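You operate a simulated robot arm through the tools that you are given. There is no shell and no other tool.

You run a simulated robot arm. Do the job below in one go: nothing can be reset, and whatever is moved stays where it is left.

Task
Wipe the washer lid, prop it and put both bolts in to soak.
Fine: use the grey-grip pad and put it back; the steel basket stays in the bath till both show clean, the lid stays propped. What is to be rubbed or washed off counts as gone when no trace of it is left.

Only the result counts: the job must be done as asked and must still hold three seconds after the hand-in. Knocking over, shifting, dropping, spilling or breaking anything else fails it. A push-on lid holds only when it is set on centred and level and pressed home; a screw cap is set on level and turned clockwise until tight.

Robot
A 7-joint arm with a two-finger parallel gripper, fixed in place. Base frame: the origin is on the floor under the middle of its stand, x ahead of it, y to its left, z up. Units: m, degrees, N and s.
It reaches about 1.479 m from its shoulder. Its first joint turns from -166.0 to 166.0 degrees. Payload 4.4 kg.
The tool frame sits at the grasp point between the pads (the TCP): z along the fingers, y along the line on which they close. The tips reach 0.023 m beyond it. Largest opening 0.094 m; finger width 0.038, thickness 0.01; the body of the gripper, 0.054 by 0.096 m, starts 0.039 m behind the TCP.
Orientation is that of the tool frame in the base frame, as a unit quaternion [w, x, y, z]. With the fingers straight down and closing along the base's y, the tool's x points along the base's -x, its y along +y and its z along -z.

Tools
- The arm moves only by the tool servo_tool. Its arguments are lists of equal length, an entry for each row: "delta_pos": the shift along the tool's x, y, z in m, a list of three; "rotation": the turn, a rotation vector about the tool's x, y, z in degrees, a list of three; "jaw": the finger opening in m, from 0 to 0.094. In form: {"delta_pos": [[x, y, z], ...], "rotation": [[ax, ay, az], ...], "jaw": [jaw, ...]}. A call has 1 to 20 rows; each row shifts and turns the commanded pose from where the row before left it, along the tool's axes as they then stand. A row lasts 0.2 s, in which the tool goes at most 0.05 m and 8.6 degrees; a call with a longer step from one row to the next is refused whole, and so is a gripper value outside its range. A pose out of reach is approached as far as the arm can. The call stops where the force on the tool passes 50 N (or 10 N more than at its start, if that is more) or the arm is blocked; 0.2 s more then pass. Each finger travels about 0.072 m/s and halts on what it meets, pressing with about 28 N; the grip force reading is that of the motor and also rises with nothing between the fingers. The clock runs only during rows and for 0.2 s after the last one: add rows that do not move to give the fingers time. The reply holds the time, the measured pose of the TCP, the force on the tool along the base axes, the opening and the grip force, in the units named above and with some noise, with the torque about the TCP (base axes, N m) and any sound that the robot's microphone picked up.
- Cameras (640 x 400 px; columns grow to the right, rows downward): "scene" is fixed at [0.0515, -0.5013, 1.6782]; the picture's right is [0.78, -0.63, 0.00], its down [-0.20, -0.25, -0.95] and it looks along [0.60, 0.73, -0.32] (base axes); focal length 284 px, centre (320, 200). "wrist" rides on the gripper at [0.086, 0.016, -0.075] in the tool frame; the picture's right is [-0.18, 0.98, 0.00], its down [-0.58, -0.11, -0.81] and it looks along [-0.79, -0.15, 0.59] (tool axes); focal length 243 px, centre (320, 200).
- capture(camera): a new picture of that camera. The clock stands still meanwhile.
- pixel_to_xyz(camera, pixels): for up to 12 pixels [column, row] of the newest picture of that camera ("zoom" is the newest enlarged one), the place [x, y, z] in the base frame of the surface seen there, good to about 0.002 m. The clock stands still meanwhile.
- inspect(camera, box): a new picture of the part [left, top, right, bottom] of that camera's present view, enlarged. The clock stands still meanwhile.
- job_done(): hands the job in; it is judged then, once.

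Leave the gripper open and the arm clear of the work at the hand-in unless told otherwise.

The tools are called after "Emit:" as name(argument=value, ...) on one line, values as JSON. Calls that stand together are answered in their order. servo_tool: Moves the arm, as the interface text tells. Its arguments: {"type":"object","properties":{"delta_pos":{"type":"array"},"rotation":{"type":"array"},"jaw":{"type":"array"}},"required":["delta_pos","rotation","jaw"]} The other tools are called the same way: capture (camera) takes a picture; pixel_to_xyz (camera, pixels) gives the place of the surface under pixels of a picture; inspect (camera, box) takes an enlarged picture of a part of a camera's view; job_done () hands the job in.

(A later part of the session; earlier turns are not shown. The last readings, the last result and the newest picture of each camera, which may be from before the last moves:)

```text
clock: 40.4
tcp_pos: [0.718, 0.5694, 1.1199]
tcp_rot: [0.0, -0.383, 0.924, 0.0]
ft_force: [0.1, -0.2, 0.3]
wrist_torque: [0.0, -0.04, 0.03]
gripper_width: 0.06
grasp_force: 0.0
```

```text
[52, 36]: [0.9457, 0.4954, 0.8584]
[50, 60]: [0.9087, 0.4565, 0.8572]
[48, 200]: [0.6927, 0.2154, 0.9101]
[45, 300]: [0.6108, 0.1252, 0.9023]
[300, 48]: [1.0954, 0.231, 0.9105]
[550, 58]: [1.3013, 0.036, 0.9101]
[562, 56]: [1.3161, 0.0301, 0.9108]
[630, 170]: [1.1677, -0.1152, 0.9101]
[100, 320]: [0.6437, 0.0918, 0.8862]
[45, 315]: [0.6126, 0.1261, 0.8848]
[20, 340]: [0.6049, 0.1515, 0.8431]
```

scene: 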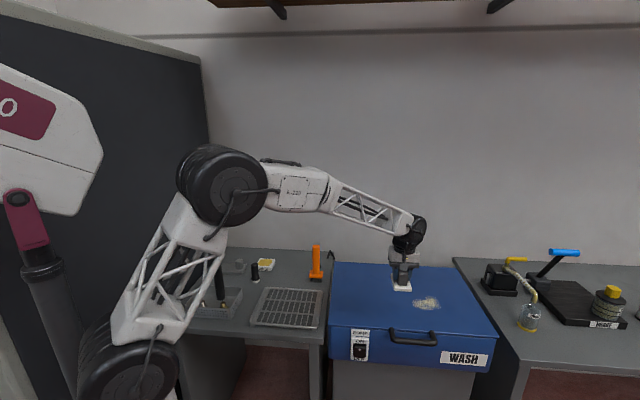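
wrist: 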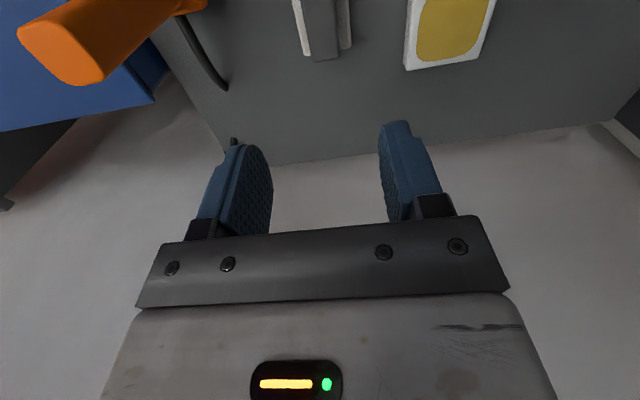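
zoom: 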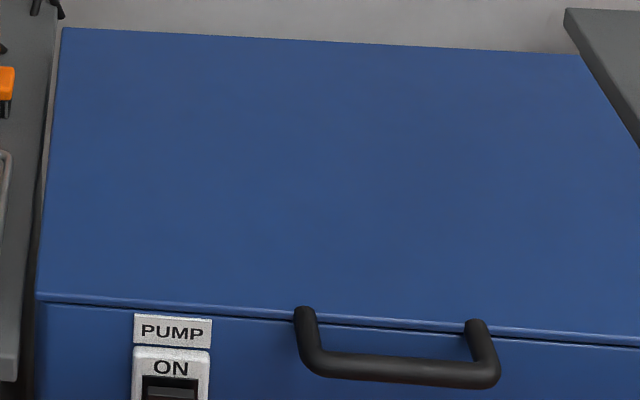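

The handle bar is about 0.02 thick, centred at U≈0.471, V≈-0.631, z≈0.901. The tub front is at U 0.52 and the lid's back edge (hinge) at U≈0.955. I'll take the bar from the front with the fingers tilted down 30°, so the tool ends up pointing down as the lid swings up. First I'll back away to in front of the washer at a safe height.

Emit:
servo_tool(delta_pos=[[0.0339, -0.0292, -0.0056], [0.0339, -0.0292, -0.0056], [0.0339, -0.0292, -0.0056], [0.0339, -0.0292, -0.0056], [0.0339, -0.0292, -0.0056], [0.0339, -0.0292, -0.0056], [0.0339, -0.0292, -0.0056], [0.0339, -0.0292, -0.0056], [0.0339, -0.0292, -0.0056], [0.0339, -0.0292, -0.0056], [0.0339, -0.0292, -0.0056], [0.0339, -0.0292, -0.0056], [0.0339, -0.0292, -0.0056], [0.0339, -0.0292, -0.0056], [0.0339, -0.0292, -0.0056], [0.0339, -0.0292, -0.0056], [0.0339, -0.0292, -0.0056], [0.0339, -0.0292, -0.0056], [0, 0, 0]], rotation=[[0, 0, 0], [0, 0, 0], [0, 0, 0], [0, 0, 0], [0, 0, 0], [0, 0, 0], [0, 0, 0], [0, 0, 0], [0, 0, 0], [0, 0, 0], [0, 0, 0], [0, 0, 0], [0, 0, 0], [0, 0, 0], [0, 0, 0], [0, 0, 0], [0, 0, 0], [0, 0, 0], [0, 0, 0]], jaw=[0.06, 0.06, 0.06, 0.06, 0.06, 0.06, 0.06, 0.06, 0.06, 0.06, 0.06, 0.06, 0.06, 0.06, 0.06, 0.06, 0.06, 0.06, 0.06])

Emit:
capture(camera="scene")

```text
clock: 44.4
tcp_pos: [0.657, -0.2335, 1.2199]
tcp_rot: [0.0, -0.383, 0.924, -0.001]
ft_force: [0.3, 0.0, -0.2]
wrist_torque: [-0.02, -0.01, -0.02]
gripper_width: 0.0601
grasp_force: 0.0
```

```text
taken
```

scene: 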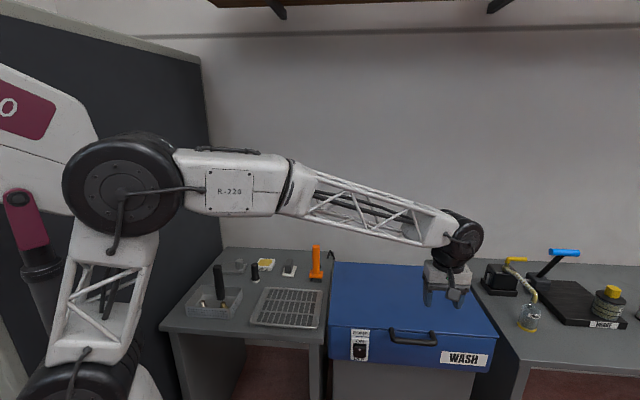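

In position at U≈0.30, V≈-0.63. Now I'll roll the tool 90° (12 rows about z), then tilt -60° about tool x (8 rows), in free air.

Emit:
servo_tool(delta_pos=[[0, 0, 0], [0, 0, 0], [0, 0, 0], [0, 0, 0], [0, 0, 0], [0, 0, 0], [0, 0, 0], [0, 0, 0], [0, 0, 0], [0, 0, 0], [0, 0, 0], [0, 0, 0], [0, 0, 0], [0, 0, 0], [0, 0, 0], [0, 0, 0], [0, 0, 0], [0, 0, 0], [0, 0, 0], [0, 0, 0]], rotation=[[0, 0, 7.5], [0, 0, 7.5], [0, 0, 7.5], [0, 0, 7.5], [0, 0, 7.5], [0, 0, 7.5], [0, 0, 7.5], [0, 0, 7.5], [0, 0, 7.5], [0, 0, 7.5], [0, 0, 7.5], [0, 0, 7.5], [-7.5, 0, 0], [-7.5, 0, 0], [-7.5, 0, 0], [-7.5, 0, 0], [-7.5, 0, 0], [-7.5, 0, 0], [-7.5, 0, 0], [-7.5, 0, 0]], jaw=[0.06, 0.06, 0.06, 0.06, 0.06, 0.06, 0.06, 0.06, 0.06, 0.06, 0.06, 0.06, 0.06, 0.06, 0.06, 0.06, 0.06, 0.06, 0.06, 0.06])

Emit:
capture(camera="scene")

Emit:
capture(camera="wrist")

```text
clock: 48.6
tcp_pos: [0.658, -0.2332, 1.2219]
tcp_rot: [0.192, 0.331, 0.8, 0.462]
ft_force: [0.3, -0.8, -0.1]
wrist_torque: [0.0, -0.01, -0.02]
gripper_width: 0.06
grasp_force: 0.1
```

```text
taken
```

scene: 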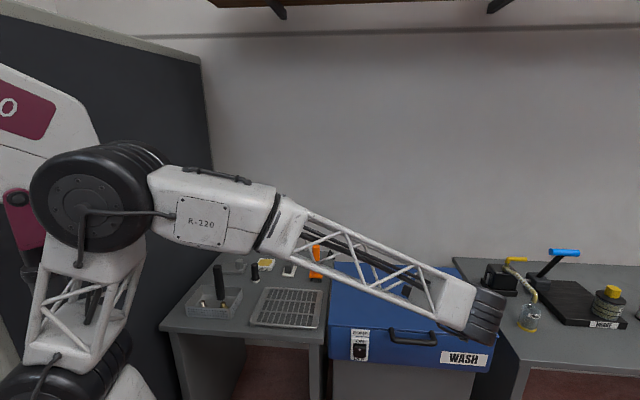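

```text
taken
```

wrist: 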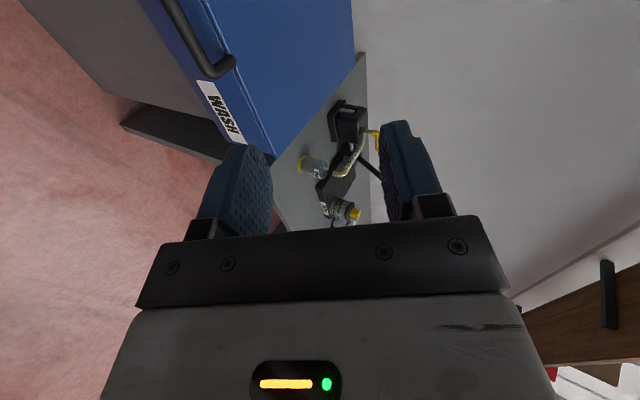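

The orientation is as intended: fingers 30° below horizontal, facing the washer. I'll move down to the pre-grasp, 8 cm short of the bar along the finger direction.

Emit:
servo_tool(delta_pos=[[0, -0.0275, 0.0326], [0, -0.0275, 0.0326], [0, -0.0275, 0.0326], [0, -0.0275, 0.0326], [0, -0.0275, 0.0326], [0, -0.0275, 0.0326], [0, -0.0275, 0.0326], [0, 0, 0]], rotation=[[0, 0, 0], [0, 0, 0], [0, 0, 0], [0, 0, 0], [0, 0, 0], [0, 0, 0], [0, 0, 0], [0, 0, 0]], jaw=[0.05, 0.05, 0.05, 0.05, 0.05, 0.05, 0.05, 0.05])

Emit:
inspect(camera="scene", box=[350, 290, 500, 390])

Emit:
capture(camera="wrist")

```text
clock: 50.4
tcp_pos: [0.7316, -0.1623, 0.9381]
tcp_rot: [0.191, 0.332, 0.8, 0.462]
ft_force: [0.2, -0.2, 0.3]
wrist_torque: [-0.01, 0.02, -0.03]
gripper_width: 0.0499
grasp_force: 0.1
```

```text
4.00 times, centred on (425, 340) of scene
```

zoom: 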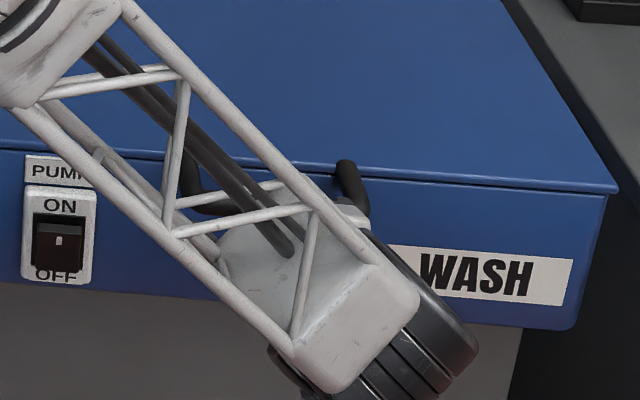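

```text
taken
```

wrist: 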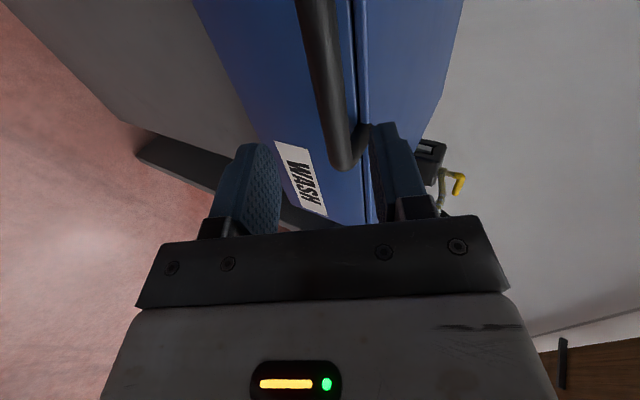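

In the wrist view the bar runs from (315,10) down to (345,165), between the fingers. I'll measure it from this close.

Emit:
pixel_to_xyz(camera="wrist", pixels=[[303, 40], [320, 40], [336, 40], [312, 90], [328, 90], [344, 90], [345, 155], [368, 140], [356, 60], [363, 60], [400, 60]])

```text
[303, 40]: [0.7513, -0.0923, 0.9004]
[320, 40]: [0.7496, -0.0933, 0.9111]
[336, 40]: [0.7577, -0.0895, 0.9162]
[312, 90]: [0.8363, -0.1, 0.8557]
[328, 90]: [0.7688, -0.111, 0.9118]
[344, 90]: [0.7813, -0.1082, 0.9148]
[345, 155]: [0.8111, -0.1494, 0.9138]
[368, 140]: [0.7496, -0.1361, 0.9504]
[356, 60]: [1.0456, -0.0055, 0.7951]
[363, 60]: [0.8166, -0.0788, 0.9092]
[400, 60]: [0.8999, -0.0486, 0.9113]
```

The bar centre refines to U≈0.473, z≈0.905, about 20 mm thick. I'll advance 0.0776 along the fingers with a small upward correction, jaw 0.044, then close gently on the bar.

Emit:
servo_tool(delta_pos=[[0, 0.0015, 0.0194], [0, 0.0015, 0.0194], [0, 0.0015, 0.0194], [0, 0.0015, 0.0194], [0, 0, 0]], rotation=[[0, 0, 0], [0, 0, 0], [0, 0, 0], [0, 0, 0], [0, 0, 0]], jaw=[0.046, 0.046, 0.046, 0.046, 0.046])

Emit:
capture(camera="wrist")

```text
clock: 51.6
tcp_pos: [0.7807, -0.1127, 0.9053]
tcp_rot: [0.191, 0.332, 0.8, 0.462]
ft_force: [-1.0, 0.5, 0.3]
wrist_torque: [0.01, 0.0, -0.04]
gripper_width: 0.0459
grasp_force: 0.2
```

```text
taken
```

wrist: 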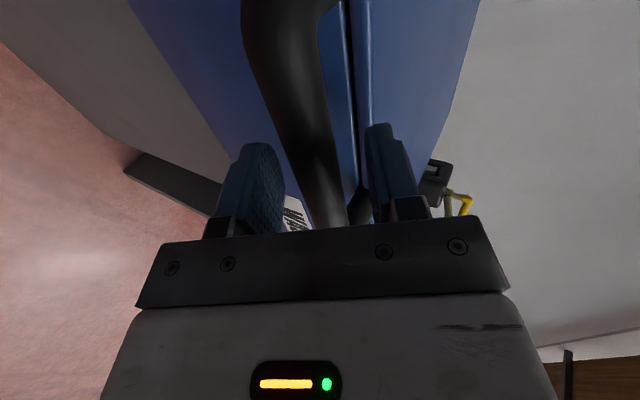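

The bar sits between the fingers with no contact force. I'll close on it.

Emit:
servo_tool(delta_pos=[[0, 0, 0], [0, 0, 0], [0, 0, 0], [0, 0, 0]], rotation=[[0, 0, 0], [0, 0, 0], [0, 0, 0], [0, 0, 0]], jaw=[0.03, 0.02, 0.01, 0.01])

Emit:
capture(camera="wrist")

```text
clock: 52.6
tcp_pos: [0.7808, -0.1117, 0.9069]
tcp_rot: [0.192, 0.331, 0.8, 0.462]
ft_force: [6.7, 9.6, 11.6]
wrist_torque: [-0.44, -0.44, 0.62]
gripper_width: 0.0198
grasp_force: 45.0
```

```text
taken
```

wrist: 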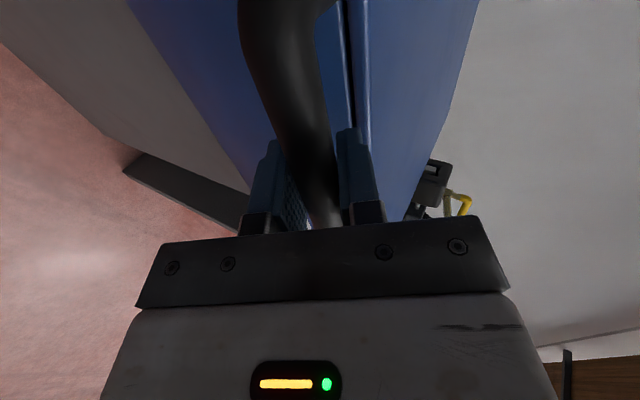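

It closed on 0.0198, so the bar is held. The reaction shows the bar sits about 1 mm higher than the TCP. I'll ease up 1 mm, loosen to 0.024 so the bar can turn in the fingers, then start the arc: three rows of 2° about the back hinge.

Emit:
servo_tool(delta_pos=[[0, 0.001, 0], [0, 0, 0], [0, 0.01455, -0.00806], [0, 0.01455, -0.00806], [0, 0.01455, -0.00806], [0, 0, 0]], rotation=[[0, 0, 0], [0, 0, 0], [2, 0, 0], [2, 0, 0], [2, 0, 0], [0, 0, 0]], jaw=[0.022, 0.024, 0.024, 0.024, 0.024, 0.024])

Emit:
inspect(camera="scene", box=[320, 250, 510, 380])

Emit:
capture(camera="wrist")

```text
clock: 54.0
tcp_pos: [0.7819, -0.109, 0.9582]
tcp_rot: [0.174, 0.341, 0.823, 0.419]
ft_force: [-5.7, -5.2, -5.7]
wrist_torque: [-0.13, -0.02, 0.16]
gripper_width: 0.0273
grasp_force: 4.1
```

```text
3.08 times, centred on (415, 315) of scene
```

zoom: 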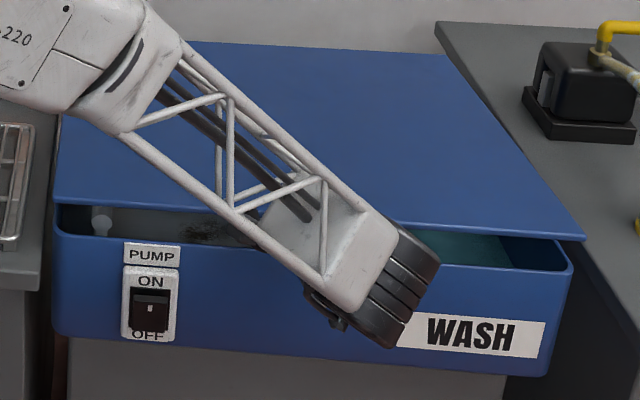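

```text
taken
```

wrist: 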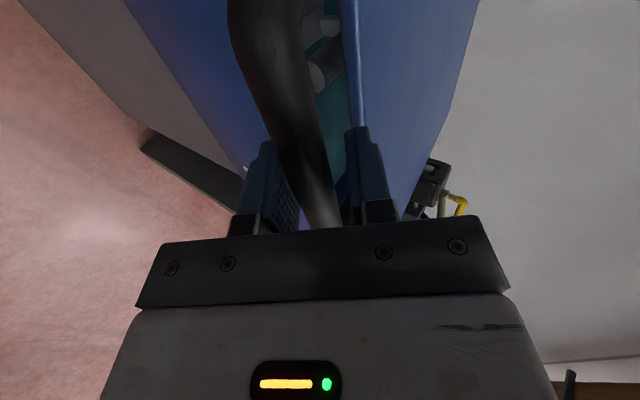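

The lid lifts, with about 10 N of load. Inside I can see turquoise liquid at the right and a dirty shelf and nozzle at the left. I'll go on with the arc, 5° per row, five rows.

Emit:
servo_tool(delta_pos=[[0, 0.03687, -0.01919], [0, 0.03687, -0.01919], [0, 0.03687, -0.01919], [0, 0.03687, -0.01919], [0, 0.03687, -0.01919], [0, 0, 0]], rotation=[[5, 0, 0], [5, 0, 0], [5, 0, 0], [5, 0, 0], [5, 0, 0], [0, 0, 0]], jaw=[0.02, 0.02, 0.02, 0.02, 0.02, 0.02])

Emit:
capture(camera="scene")

Emit:
inspect(camera="scene", box=[320, 210, 510, 340])

Emit:
capture(camera="wrist")

```text
clock: 55.4
tcp_pos: [0.8299, -0.062, 1.1529]
tcp_rot: [0.095, 0.37, 0.895, 0.231]
ft_force: [-5.7, -7.4, -2.0]
wrist_torque: [-0.08, 0.02, 0.2]
gripper_width: 0.0235
grasp_force: 4.0
```

```text
taken
```

scene: 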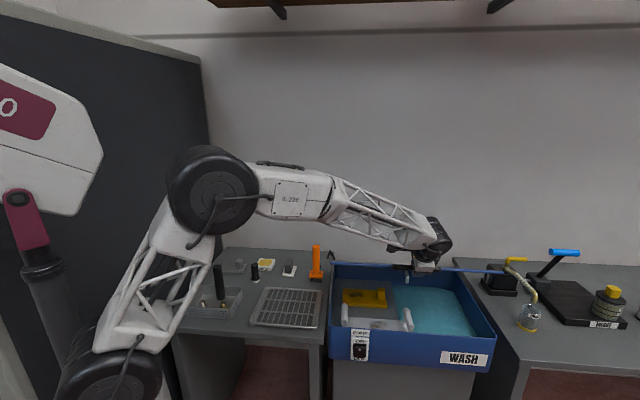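

```text
3.08 times, centred on (415, 275) of scene
```

zoom: 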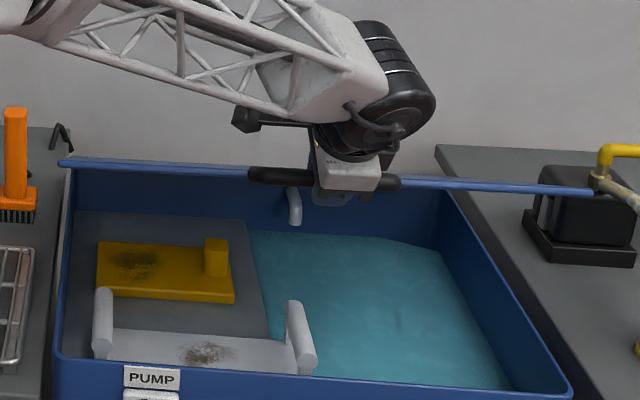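

```text
taken
```

wrist: 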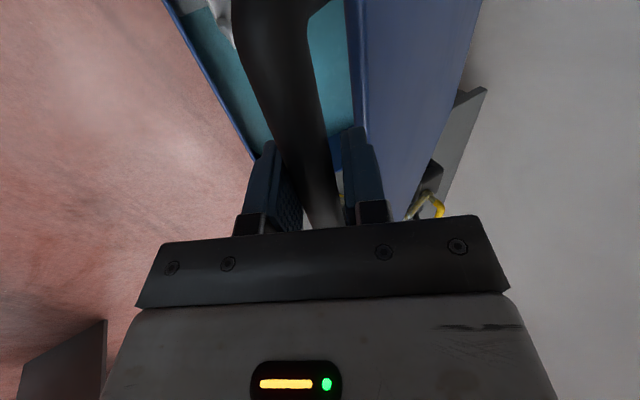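

The lid is at 31°. Inside: a bath with turquoise liquid at the right, and on a shelf at the left a yellow plate with a knob and a whitish bracket with two posts. I see no stay yet, so I'll continue the arc another 25°.

Emit:
servo_tool(delta_pos=[[0, 0.03687, -0.01919], [0, 0.03687, -0.01919], [0, 0.03687, -0.01919], [0, 0.03687, -0.01919], [0, 0.03687, -0.01919], [0, 0, 0]], rotation=[[5, 0, 0], [5, 0, 0], [5, 0, 0], [5, 0, 0], [5, 0, 0], [0, 0, 0]], jaw=[0.02, 0.02, 0.02, 0.02, 0.02, 0.02])

Emit:
capture(camera="scene")

Emit:
inspect(camera="scene", box=[320, 180, 510, 375])

Emit:
capture(camera="wrist")

```text
clock: 56.8
tcp_pos: [0.9305, 0.0394, 1.3045]
tcp_rot: [0.013, 0.383, 0.923, 0.032]
ft_force: [-5.3, -5.8, 2.5]
wrist_torque: [-0.03, 0.03, 0.16]
gripper_width: 0.0236
grasp_force: 4.2
```

```text
taken
```

scene: 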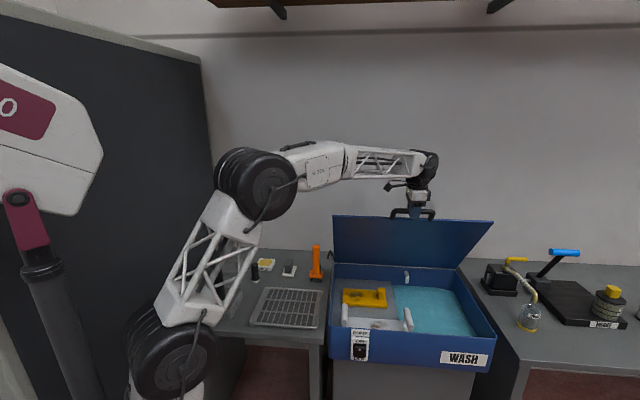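

```text
2.05 times, centred on (415, 278) of scene
```

zoom: 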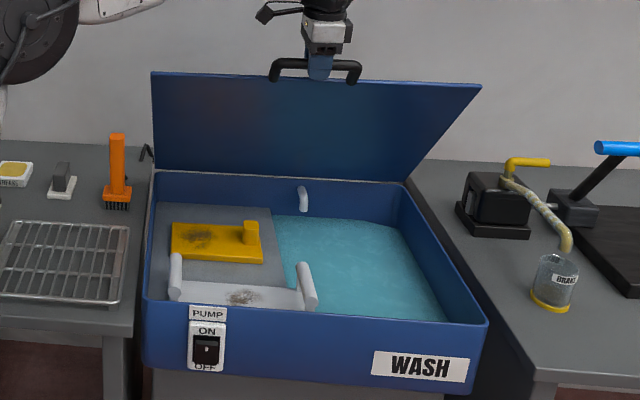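

```text
taken
```

wrist: 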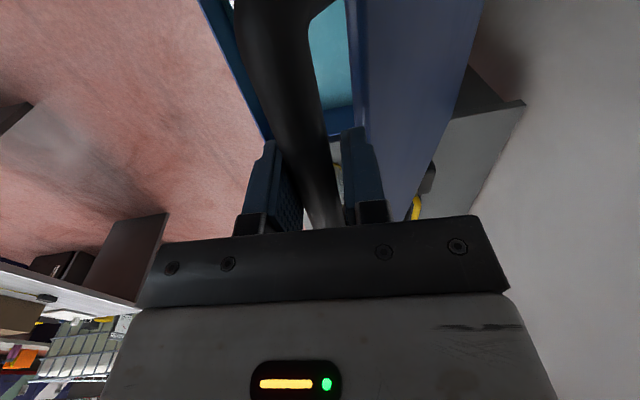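

The lid is at about 56° and I see no stay rod yet. I'll look closer at the lid underside, the tub rim and the inside.

Emit:
inspect(camera="scene", box=[322, 210, 412, 270])

Emit:
inspect(camera="scene", box=[410, 210, 500, 270])

Emit:
inspect(camera="scene", box=[325, 258, 425, 338])

Emit:
inspect(camera="scene", box=[395, 258, 500, 345])

```text
6.67 times, centred on (367, 240) of scene
```

zoom: 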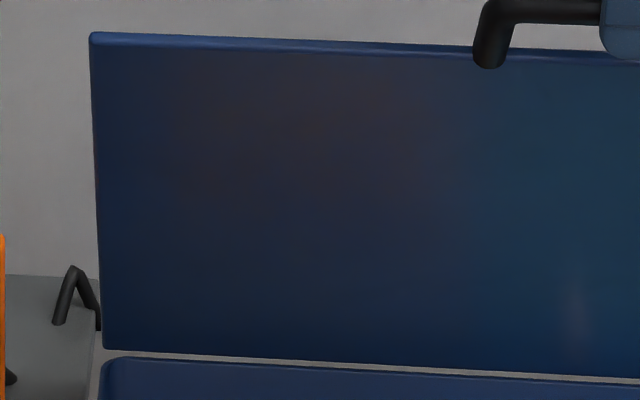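

```text
6.67 times, centred on (455, 240) of scene
```

zoom: 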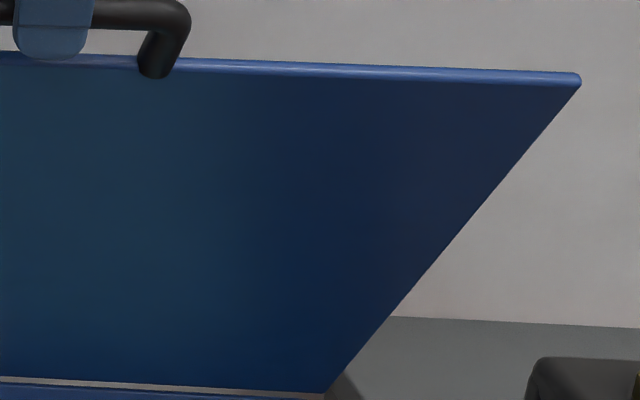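

```text
5.00 times, centred on (375, 298) of scene
```

zoom: 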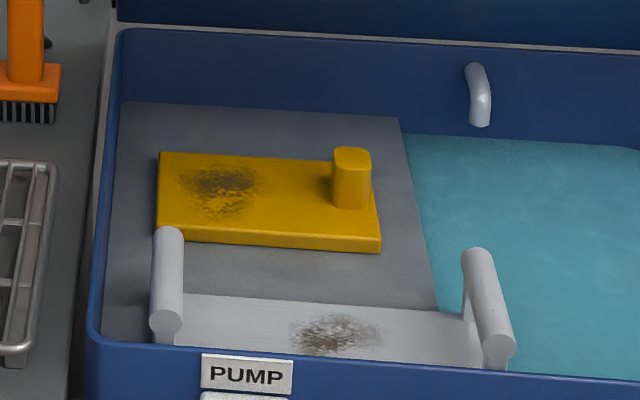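

```text
4.60 times, centred on (448, 302) of scene
```

zoom: 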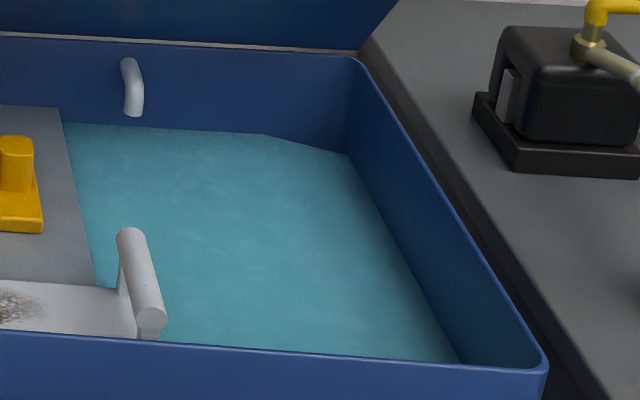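

No rod or stay anywhere, so the lid probably holds by itself when far enough up. I'll continue the arc 5° at a time and watch force and sound.

Emit:
servo_tool(delta_pos=[[0, 0.03687, -0.01919], [0, 0.03687, -0.01919], [0, 0.03687, -0.01919], [0, 0, 0]], rotation=[[5, 0, 0], [5, 0, 0], [5, 0, 0], [0, 0, 0]], jaw=[0.02, 0.02, 0.02, 0.02])

Emit:
capture(camera="scene")

```text
clock: 57.8
tcp_pos: [1.0081, 0.1156, 1.3601]
tcp_rot: [-0.037, 0.381, 0.919, -0.089]
ft_force: [-2.3, -5.3, 1.9]
wrist_torque: [-0.01, 0.0, 0.13]
gripper_width: 0.0225
grasp_force: 2.5
```

```text
taken
```

scene: 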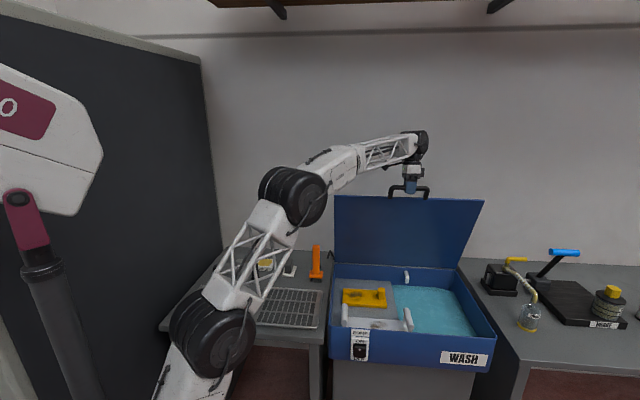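

At 71° the load is falling, about 6 N. I'll continue another 10°.

Emit:
servo_tool(delta_pos=[[0, 0.03687, -0.01919], [0, 0.03687, -0.01919], [0, 0, 0]], rotation=[[5, 0, 0], [5, 0, 0], [0, 0, 0]], jaw=[0.02, 0.02, 0.02])

Emit:
capture(camera="scene")

Emit:
capture(camera="wrist")

```text
clock: 58.5
tcp_pos: [1.0432, 0.1706, 1.3852]
tcp_rot: [-0.064, 0.378, 0.909, -0.166]
ft_force: [-0.1, -1.3, -0.9]
wrist_torque: [-0.03, 0.04, -0.03]
gripper_width: 0.0202
grasp_force: 0.0
out of reach, approached as far as the arm can: row 2
stopped in row 3: the force on the tool passed its limit at 280 N (the readings are from after the stop); the commanded pose is now the measured one
```

```text
taken
```

scene: 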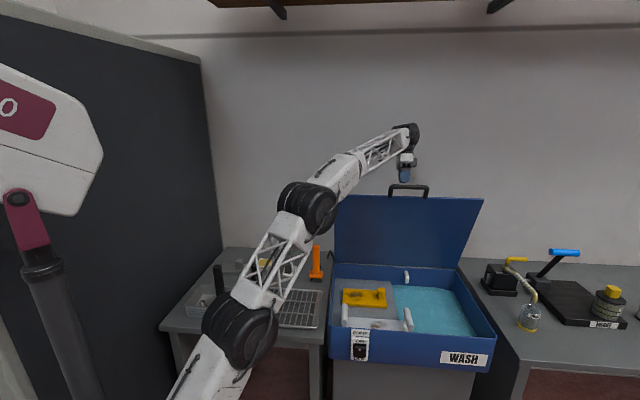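

```text
taken
```

wrist: 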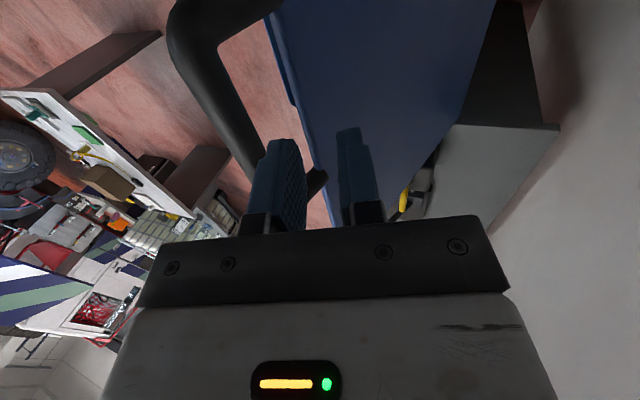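

The arm reached its limit and the fingers slipped off the bar with a force spike. The scene shows the lid still standing. I'll let one row pass without moving and check whether the lid stays up.

Emit:
servo_tool(delta_pos=[[0, 0, 0]], rotation=[[0, 0, 0]], jaw=[0.02])

Emit:
inspect(camera="scene", box=[320, 110, 510, 275])

Emit:
inspect(camera="wrist", box=[150, 0, 500, 230])

```text
clock: 58.9
tcp_pos: [1.0436, 0.17, 1.3845]
tcp_rot: [-0.064, 0.378, 0.909, -0.164]
ft_force: [0.1, -0.2, -0.4]
wrist_torque: [-0.03, 0.01, 0.0]
gripper_width: 0.0199
grasp_force: 0.0
```

```text
2.42 times, centred on (415, 192) of scene
```

zoom: 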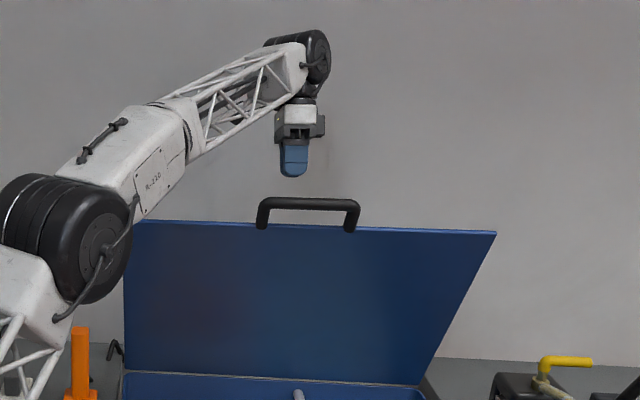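

```text
1.74 times, centred on (325, 115) of wrist
```

zoom: 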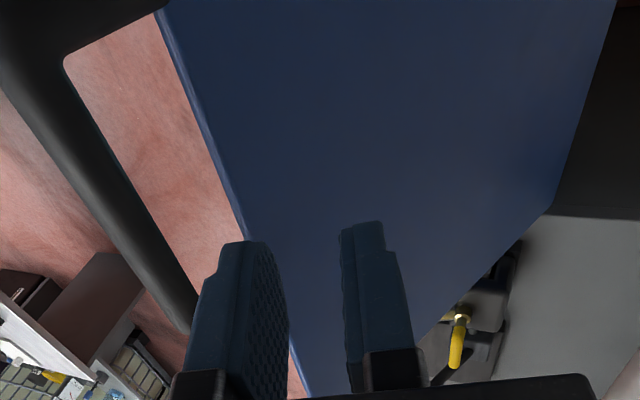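

The lid looks slightly lower than a moment ago (handle top at row 192 vs 184), so it may be sinking. The clock stands still for pictures, so I'll measure the handle exactly.

Emit:
inspect(camera="scene", box=[380, 150, 480, 220])

Emit:
pixel_to_xyz(camera="zoom", pixels=[[200, 268], [200, 262], [200, 275], [150, 270], [100, 320], [260, 330], [400, 340], [100, 350], [300, 360]])

Emit:
capture(camera="scene")

Emit:
pixel_to_xyz(camera="scene", pixels=[[340, 205], [480, 208], [360, 230], [360, 250], [440, 230], [440, 250], [411, 193], [400, 193], [420, 193], [400, 260]])

```text
5.71 times, centred on (430, 185) of scene
```

zoom: 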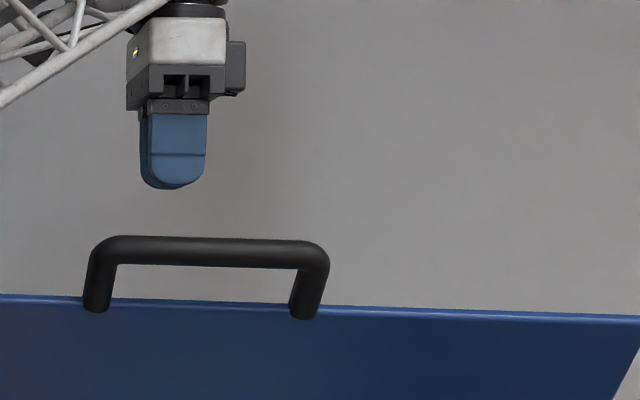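

```text
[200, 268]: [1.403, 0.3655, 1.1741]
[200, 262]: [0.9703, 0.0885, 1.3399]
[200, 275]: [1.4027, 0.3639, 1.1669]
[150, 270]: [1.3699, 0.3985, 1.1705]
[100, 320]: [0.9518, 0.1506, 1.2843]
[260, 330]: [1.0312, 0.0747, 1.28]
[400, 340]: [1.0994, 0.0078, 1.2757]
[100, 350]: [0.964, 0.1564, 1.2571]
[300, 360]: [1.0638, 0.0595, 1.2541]
```

```text
taken
```

scene: 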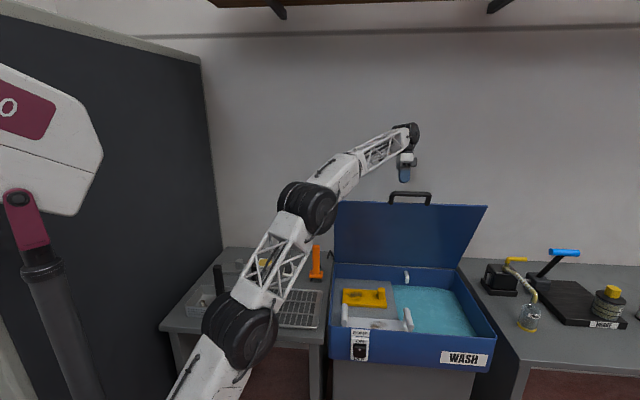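

```text
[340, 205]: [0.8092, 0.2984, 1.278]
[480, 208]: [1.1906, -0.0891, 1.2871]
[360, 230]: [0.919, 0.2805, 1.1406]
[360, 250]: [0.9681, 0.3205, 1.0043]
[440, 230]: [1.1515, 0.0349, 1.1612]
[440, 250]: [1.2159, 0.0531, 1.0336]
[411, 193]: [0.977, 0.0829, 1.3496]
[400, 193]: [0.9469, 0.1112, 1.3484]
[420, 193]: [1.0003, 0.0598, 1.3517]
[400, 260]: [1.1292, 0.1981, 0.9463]
```

The handle bar now is at U≈0.75, z≈1.35, an angle of about 66°, so the lid sank a few degrees from where I let go. I'll go back over the bar toward the front in two short rows and check whether it's still sinking.

Emit:
servo_tool(delta_pos=[[0, -0.044, -0.008], [0, -0.048, 0.004]], rotation=[[0, 0, 0], [0, 0, 0]], jaw=[0.02, 0.02])

Emit:
capture(camera="scene")

Emit:
inspect(camera="scene", box=[380, 150, 480, 220])

Emit:
pixel_to_xyz(camera="zoom", pixels=[[200, 262], [120, 262], [280, 262], [200, 252]])

```text
clock: 59.5
tcp_pos: [0.9858, 0.1124, 1.4194]
tcp_rot: [-0.064, 0.377, 0.909, -0.165]
ft_force: [0.7, 0.5, -1.4]
wrist_torque: [-0.05, 0.07, -0.02]
gripper_width: 0.02
grasp_force: 0.0
```

```text
taken
```

scene: 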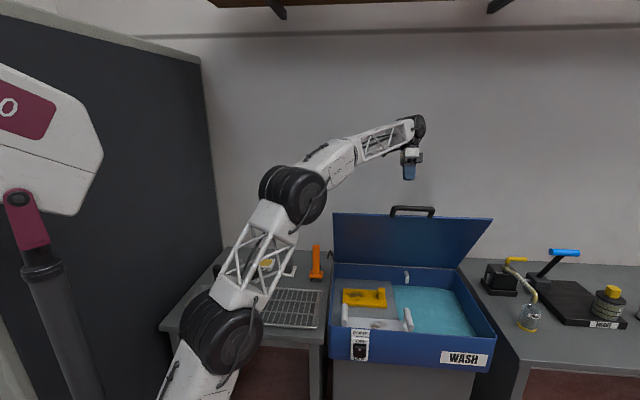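

```text
5.71 times, centred on (430, 185) of scene
```

zoom: 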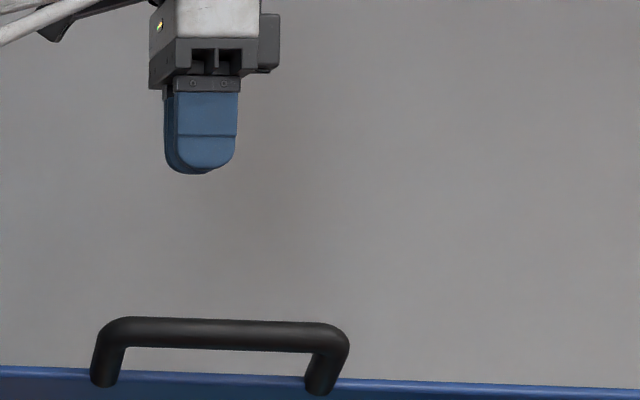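

```text
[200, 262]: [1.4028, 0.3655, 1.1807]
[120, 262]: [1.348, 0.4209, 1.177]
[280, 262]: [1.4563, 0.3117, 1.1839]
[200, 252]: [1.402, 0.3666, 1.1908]
```

The lid is still sinking slowly (handle row 206 now), so the hinge is damped and has not latched. It needs to be taken further back than I got it. The gripper is above and behind the bar and can't get under it in time, so I'll stay clear, let it come down gently, and withdraw to the front above it.

Emit:
servo_tool(delta_pos=[[0, -0.041, 0.0152], [0, -0.041, 0.0152], [0, -0.041, 0.0152], [0, -0.041, 0.0152], [0, -0.041, 0.0152], [0, -0.041, 0.0152], [0, -0.041, 0.0152], [0, -0.041, 0.0152]], rotation=[[0, 0, 0], [0, 0, 0], [0, 0, 0], [0, 0, 0], [0, 0, 0], [0, 0, 0], [0, 0, 0], [0, 0, 0]], jaw=[0.02, 0.02, 0.02, 0.02, 0.02, 0.02, 0.02, 0.02])

Emit:
capture(camera="scene")

```text
clock: 61.3
tcp_pos: [0.7334, -0.1366, 1.4208]
tcp_rot: [-0.063, 0.377, 0.91, -0.165]
ft_force: [0.0, 0.4, -0.4]
wrist_torque: [0.02, 0.05, 0.0]
gripper_width: 0.02
grasp_force: 0.1
```

```text
taken
```

scene: 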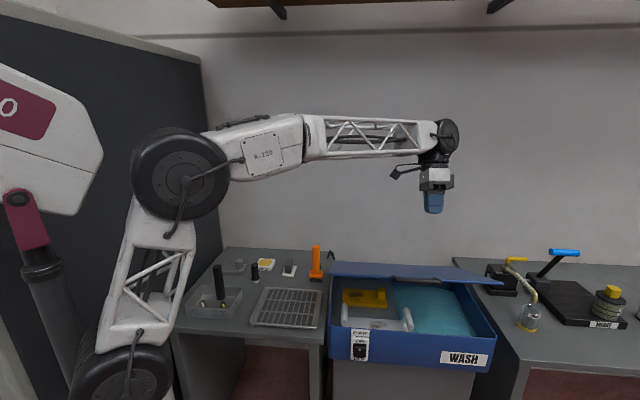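

It's coming down at a steady, slow 17°/s. I'll use the time to tilt the tool back to facing the washer (-80° about tool x), staying well clear.

Emit:
servo_tool(delta_pos=[[0, 0, 0], [0, 0, 0], [0, 0, 0], [0, 0, 0], [0, 0, 0], [0, 0, 0], [0, 0, 0], [0, 0, 0], [0, 0, 0], [0, 0, 0], [0, 0, 0], [0, 0, 0]], rotation=[[-8, 0, 0], [-8, 0, 0], [-8, 0, 0], [-8, 0, 0], [-8, 0, 0], [-8, 0, 0], [-8, 0, 0], [-8, 0, 0], [-8, 0, 0], [-8, 0, 0], [0, 0, 0], [0, 0, 0]], jaw=[0.046, 0.046, 0.046, 0.046, 0.046, 0.046, 0.046, 0.046, 0.046, 0.046, 0.046, 0.046])

Emit:
capture(camera="scene")

Emit:
inspect(camera="scene", box=[320, 250, 510, 380])

```text
clock: 63.9
tcp_pos: [0.7358, -0.1359, 1.422]
tcp_rot: [0.194, 0.33, 0.801, 0.46]
ft_force: [0.0, -0.5, 0.7]
wrist_torque: [0.02, 0.03, 0.03]
gripper_width: 0.0459
grasp_force: 0.0
```

```text
taken
```

scene: 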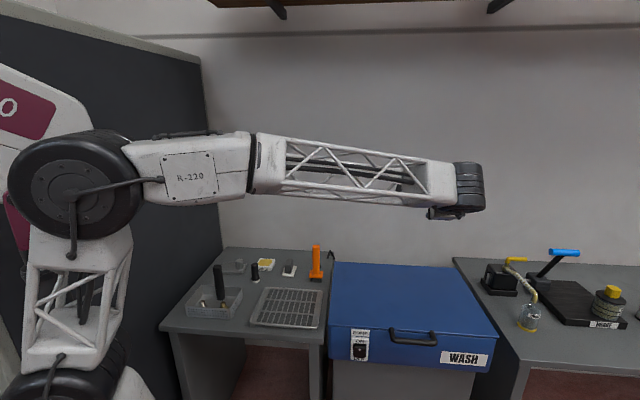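

```text
3.08 times, centred on (415, 315) of scene
```

zoom: 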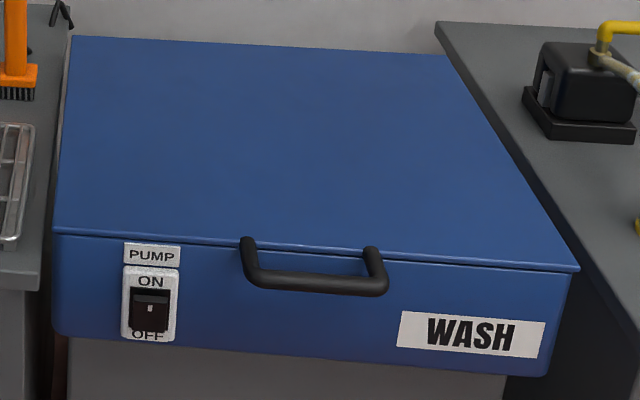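

The lid closed gently and is undamaged. Second try with a better plan: the tool turned too far with the lid last time and ran out of reach. This time I'll turn the tool only 1° per 5° of lid and let the bar rotate in the fingers, so the arm can carry it past vertical. First I'll go to the pre-grasp in front of the bar.

Emit:
servo_tool(delta_pos=[[-0.00133, -0.03825, 0.02002], [-0.00133, -0.03825, 0.02002], [-0.00133, -0.03825, 0.02002], [-0.00133, -0.03825, 0.02002], [-0.00133, -0.03825, 0.02002], [-0.00133, -0.03825, 0.02002], [-0.00133, -0.03825, 0.02002], [-0.00133, -0.03825, 0.02002], [-0.00133, -0.03825, 0.02002], [-0.00133, -0.03825, 0.02002], [-0.00133, -0.03825, 0.02002], [0, 0, 0]], rotation=[[0, 0, 0], [0, 0, 0], [0, 0, 0], [0, 0, 0], [0, 0, 0], [0, 0, 0], [0, 0, 0], [0, 0, 0], [0, 0, 0], [0, 0, 0], [0, 0, 0], [0, 0, 0]], jaw=[0.046, 0.046, 0.046, 0.046, 0.046, 0.046, 0.046, 0.046, 0.046, 0.046, 0.046, 0.046])

Emit:
capture(camera="wrist")

```text
clock: 66.5
tcp_pos: [0.7325, -0.1647, 0.9504]
tcp_rot: [0.194, 0.33, 0.802, 0.458]
ft_force: [0.6, -0.1, -0.6]
wrist_torque: [-0.01, 0.0, 0.02]
gripper_width: 0.0459
grasp_force: 0.0
```

```text
taken
```

wrist: 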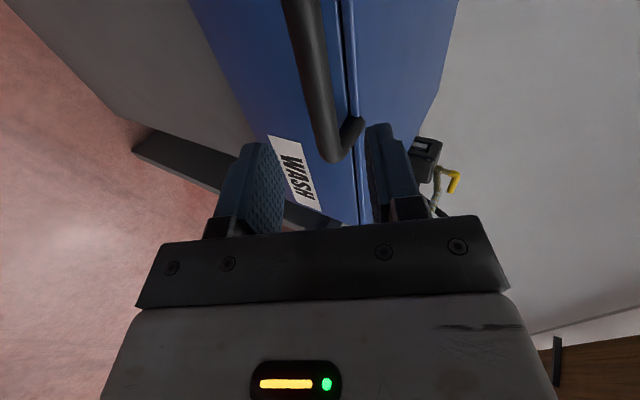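

At U 0.401, z 0.950, lined up. I'll advance 0.089 along the fingers onto the bar, a little deeper than before, then close to about the bar's width.

Emit:
servo_tool(delta_pos=[[0, 0, 0.02225], [0, 0, 0.02225], [0, 0, 0.02225], [0, 0, 0.02225], [0, 0, 0], [0, 0, 0], [0, 0, 0]], rotation=[[0, 0, 0], [0, 0, 0], [0, 0, 0], [0, 0, 0], [0, 0, 0], [0, 0, 0], [0, 0, 0]], jaw=[0.046, 0.046, 0.046, 0.046, 0.03, 0.02, 0.019])

Emit:
capture(camera="wrist")

```text
clock: 68.1
tcp_pos: [0.7874, -0.111, 0.9039]
tcp_rot: [0.194, 0.33, 0.802, 0.458]
ft_force: [1.3, 0.4, -2.2]
wrist_torque: [0.48, 0.45, -0.29]
gripper_width: 0.0198
grasp_force: 23.1
```

```text
taken
```

wrist: 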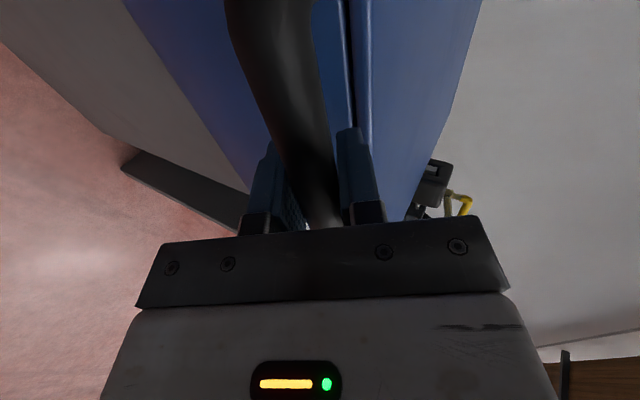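

The bar is held with almost no side force. I'll begin the arc: rows for 0–30°.

Emit:
servo_tool(delta_pos=[[0, 0.03726, -0.0194], [0, 0.03853, -0.01675], [0, 0.0396, -0.01402], [0, 0.04048, -0.01123], [0, 0.04117, -0.00838], [0, 0.04165, -0.00548]], rotation=[[1, 0, 0], [1, 0, 0], [1, 0, 0], [1, 0, 0], [1, 0, 0], [1, 0, 0]], jaw=[0.02, 0.02, 0.02, 0.02, 0.02, 0.02])

```text
clock: 69.5
tcp_pos: [0.8336, -0.0632, 1.1449]
tcp_rot: [0.176, 0.34, 0.825, 0.415]
ft_force: [-1.2, -3.8, -3.8]
wrist_torque: [0.1, 0.07, -0.02]
gripper_width: 0.0221
grasp_force: 2.5
```

Going well at 30° with light forces. Next rows, 30–60°.

Emit:
servo_tool(delta_pos=[[0, 0.04193, -0.00256], [0, 0.04201, 0.00037], [0, 0.04188, 0.0033], [0, 0.04155, 0.00621], [0, 0.04101, 0.00909], [0, 0.04028, 0.01193]], rotation=[[1, 0, 0], [1, 0, 0], [1, 0, 0], [1, 0, 0], [1, 0, 0], [1, 0, 0]], jaw=[0.02, 0.02, 0.02, 0.02, 0.02, 0.02])

Emit:
capture(camera="scene")

```text
clock: 70.9
tcp_pos: [0.9555, 0.0657, 1.3192]
tcp_rot: [0.158, 0.348, 0.846, 0.372]
ft_force: [-0.5, -0.8, -1.5]
wrist_torque: [0.05, -0.05, 0.0]
gripper_width: 0.0227
grasp_force: 3.0
```

```text
taken
```

scene: 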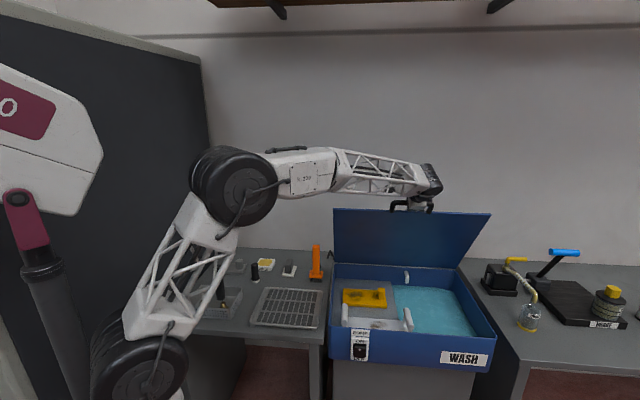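

At 60°, smooth. I'll continue 60–75° and check forces before going on.

Emit:
servo_tool(delta_pos=[[0, 0.03935, 0.01471], [0, 0.03823, 0.01742], [0, 0.03692, 0.02005]], rotation=[[1, 0, 0], [1, 0, 0], [1, 0, 0]], jaw=[0.02, 0.02, 0.02])

Emit:
capture(camera="scene")

Emit:
capture(camera="wrist")

```text
clock: 71.7
tcp_pos: [1.0383, 0.1477, 1.3662]
tcp_rot: [0.149, 0.353, 0.855, 0.349]
ft_force: [-0.9, -4.2, -5.4]
wrist_torque: [0.11, 0.02, -0.06]
gripper_width: 0.0227
grasp_force: 3.0
```

```text
taken
```

scene: 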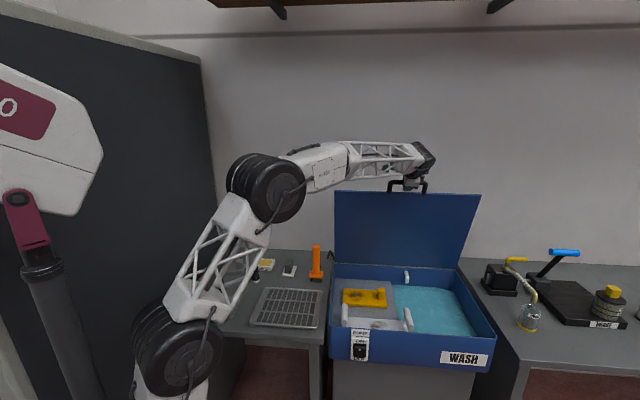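

```text
taken
```

wrist: 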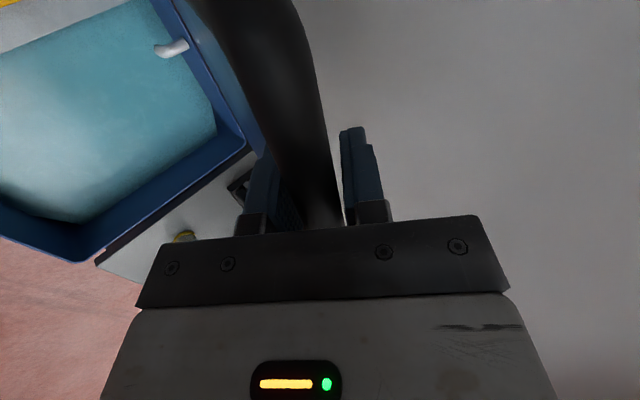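

At 75° still smooth. One row at a time now: 75→80°.

Emit:
servo_tool(delta_pos=[[0, 0.03543, 0.02257]], rotation=[[1, 0, 0]], jaw=[0.02])

```text
clock: 72.1
tcp_pos: [1.0686, 0.1758, 1.3728]
tcp_rot: [0.146, 0.353, 0.858, 0.343]
ft_force: [-1.1, -3.2, -5.0]
wrist_torque: [0.1, -0.01, -0.09]
gripper_width: 0.0229
grasp_force: 2.8
```

Forces unchanged, no stop met. 80→85°.

Emit:
servo_tool(delta_pos=[[0, 0.03377, 0.02499]], rotation=[[1, 0, 0]], jaw=[0.02])

Emit:
inspect(camera="scene", box=[320, 130, 510, 275])

```text
clock: 72.5
tcp_pos: [1.0978, 0.2047, 1.3781]
tcp_rot: [0.143, 0.355, 0.861, 0.335]
ft_force: [-0.6, -4.6, -6.5]
wrist_torque: [0.18, 0.01, -0.02]
gripper_width: 0.0233
grasp_force: 3.4
```

```text
2.76 times, centred on (415, 202) of scene
```

zoom: 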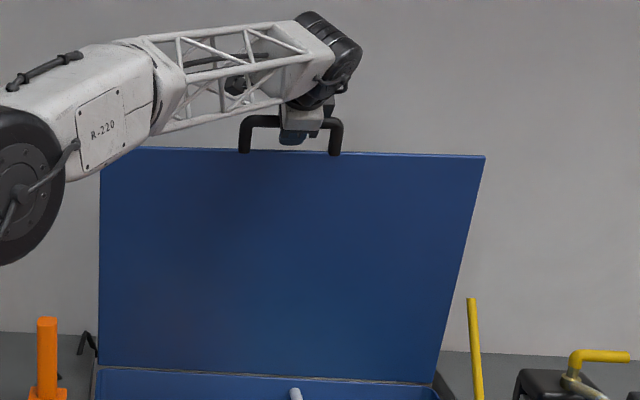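

A yellow rod has appeared at the right of the lid, near scene (470,240–275). It looks like the stay. I'll look at the whole scene and zoom on it.

Emit:
capture(camera="scene")

Emit:
inspect(camera="scene", box=[425, 220, 515, 350])

Emit:
pixel_to_xyz(camera="zoom", pixels=[[225, 60], [230, 110], [240, 170], [250, 200]])

```text
taken
```

scene: 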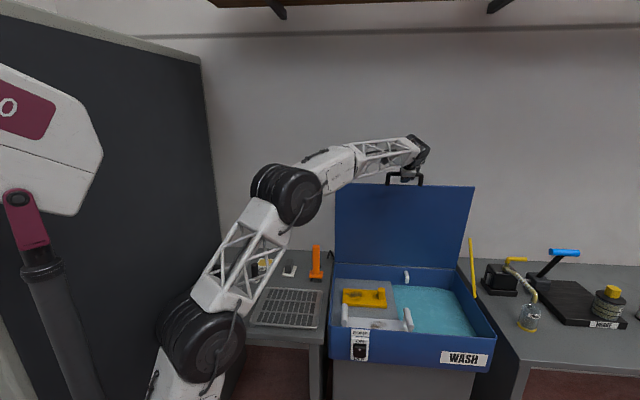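

```text
3.08 times, centred on (470, 285) of scene
```

zoom: 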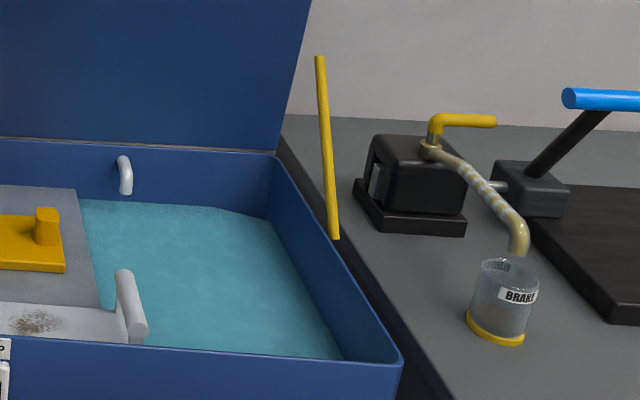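

```text
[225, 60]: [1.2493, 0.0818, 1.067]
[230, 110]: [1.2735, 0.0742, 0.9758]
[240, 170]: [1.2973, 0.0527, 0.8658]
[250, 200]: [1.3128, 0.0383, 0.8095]
```

A yellow prop rod now stands at the right of the tub. It was hidden before, so it swung up when the lid passed about 80°. I'll measure it.

Emit:
pixel_to_xyz(camera="zoom", pixels=[[320, 59], [322, 80], [324, 110], [328, 150], [331, 190], [333, 215], [336, 235], [280, 155], [400, 360], [335, 255]])

Emit:
inspect(camera="scene", box=[450, 230, 490, 305])

```text
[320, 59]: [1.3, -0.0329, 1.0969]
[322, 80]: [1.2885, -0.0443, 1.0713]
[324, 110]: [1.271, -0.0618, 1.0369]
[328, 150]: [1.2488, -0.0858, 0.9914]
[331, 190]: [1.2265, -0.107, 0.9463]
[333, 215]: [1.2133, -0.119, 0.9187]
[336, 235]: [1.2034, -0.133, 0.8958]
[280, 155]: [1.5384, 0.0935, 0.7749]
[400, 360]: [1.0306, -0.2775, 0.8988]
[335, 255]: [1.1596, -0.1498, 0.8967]
```

```text
5.33 times, centred on (470, 268) of scene
```

zoom: 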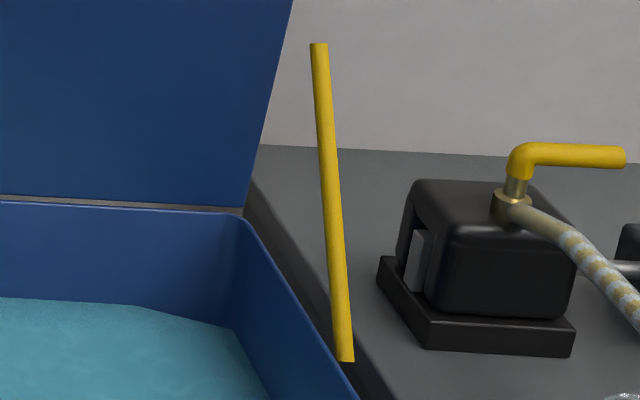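

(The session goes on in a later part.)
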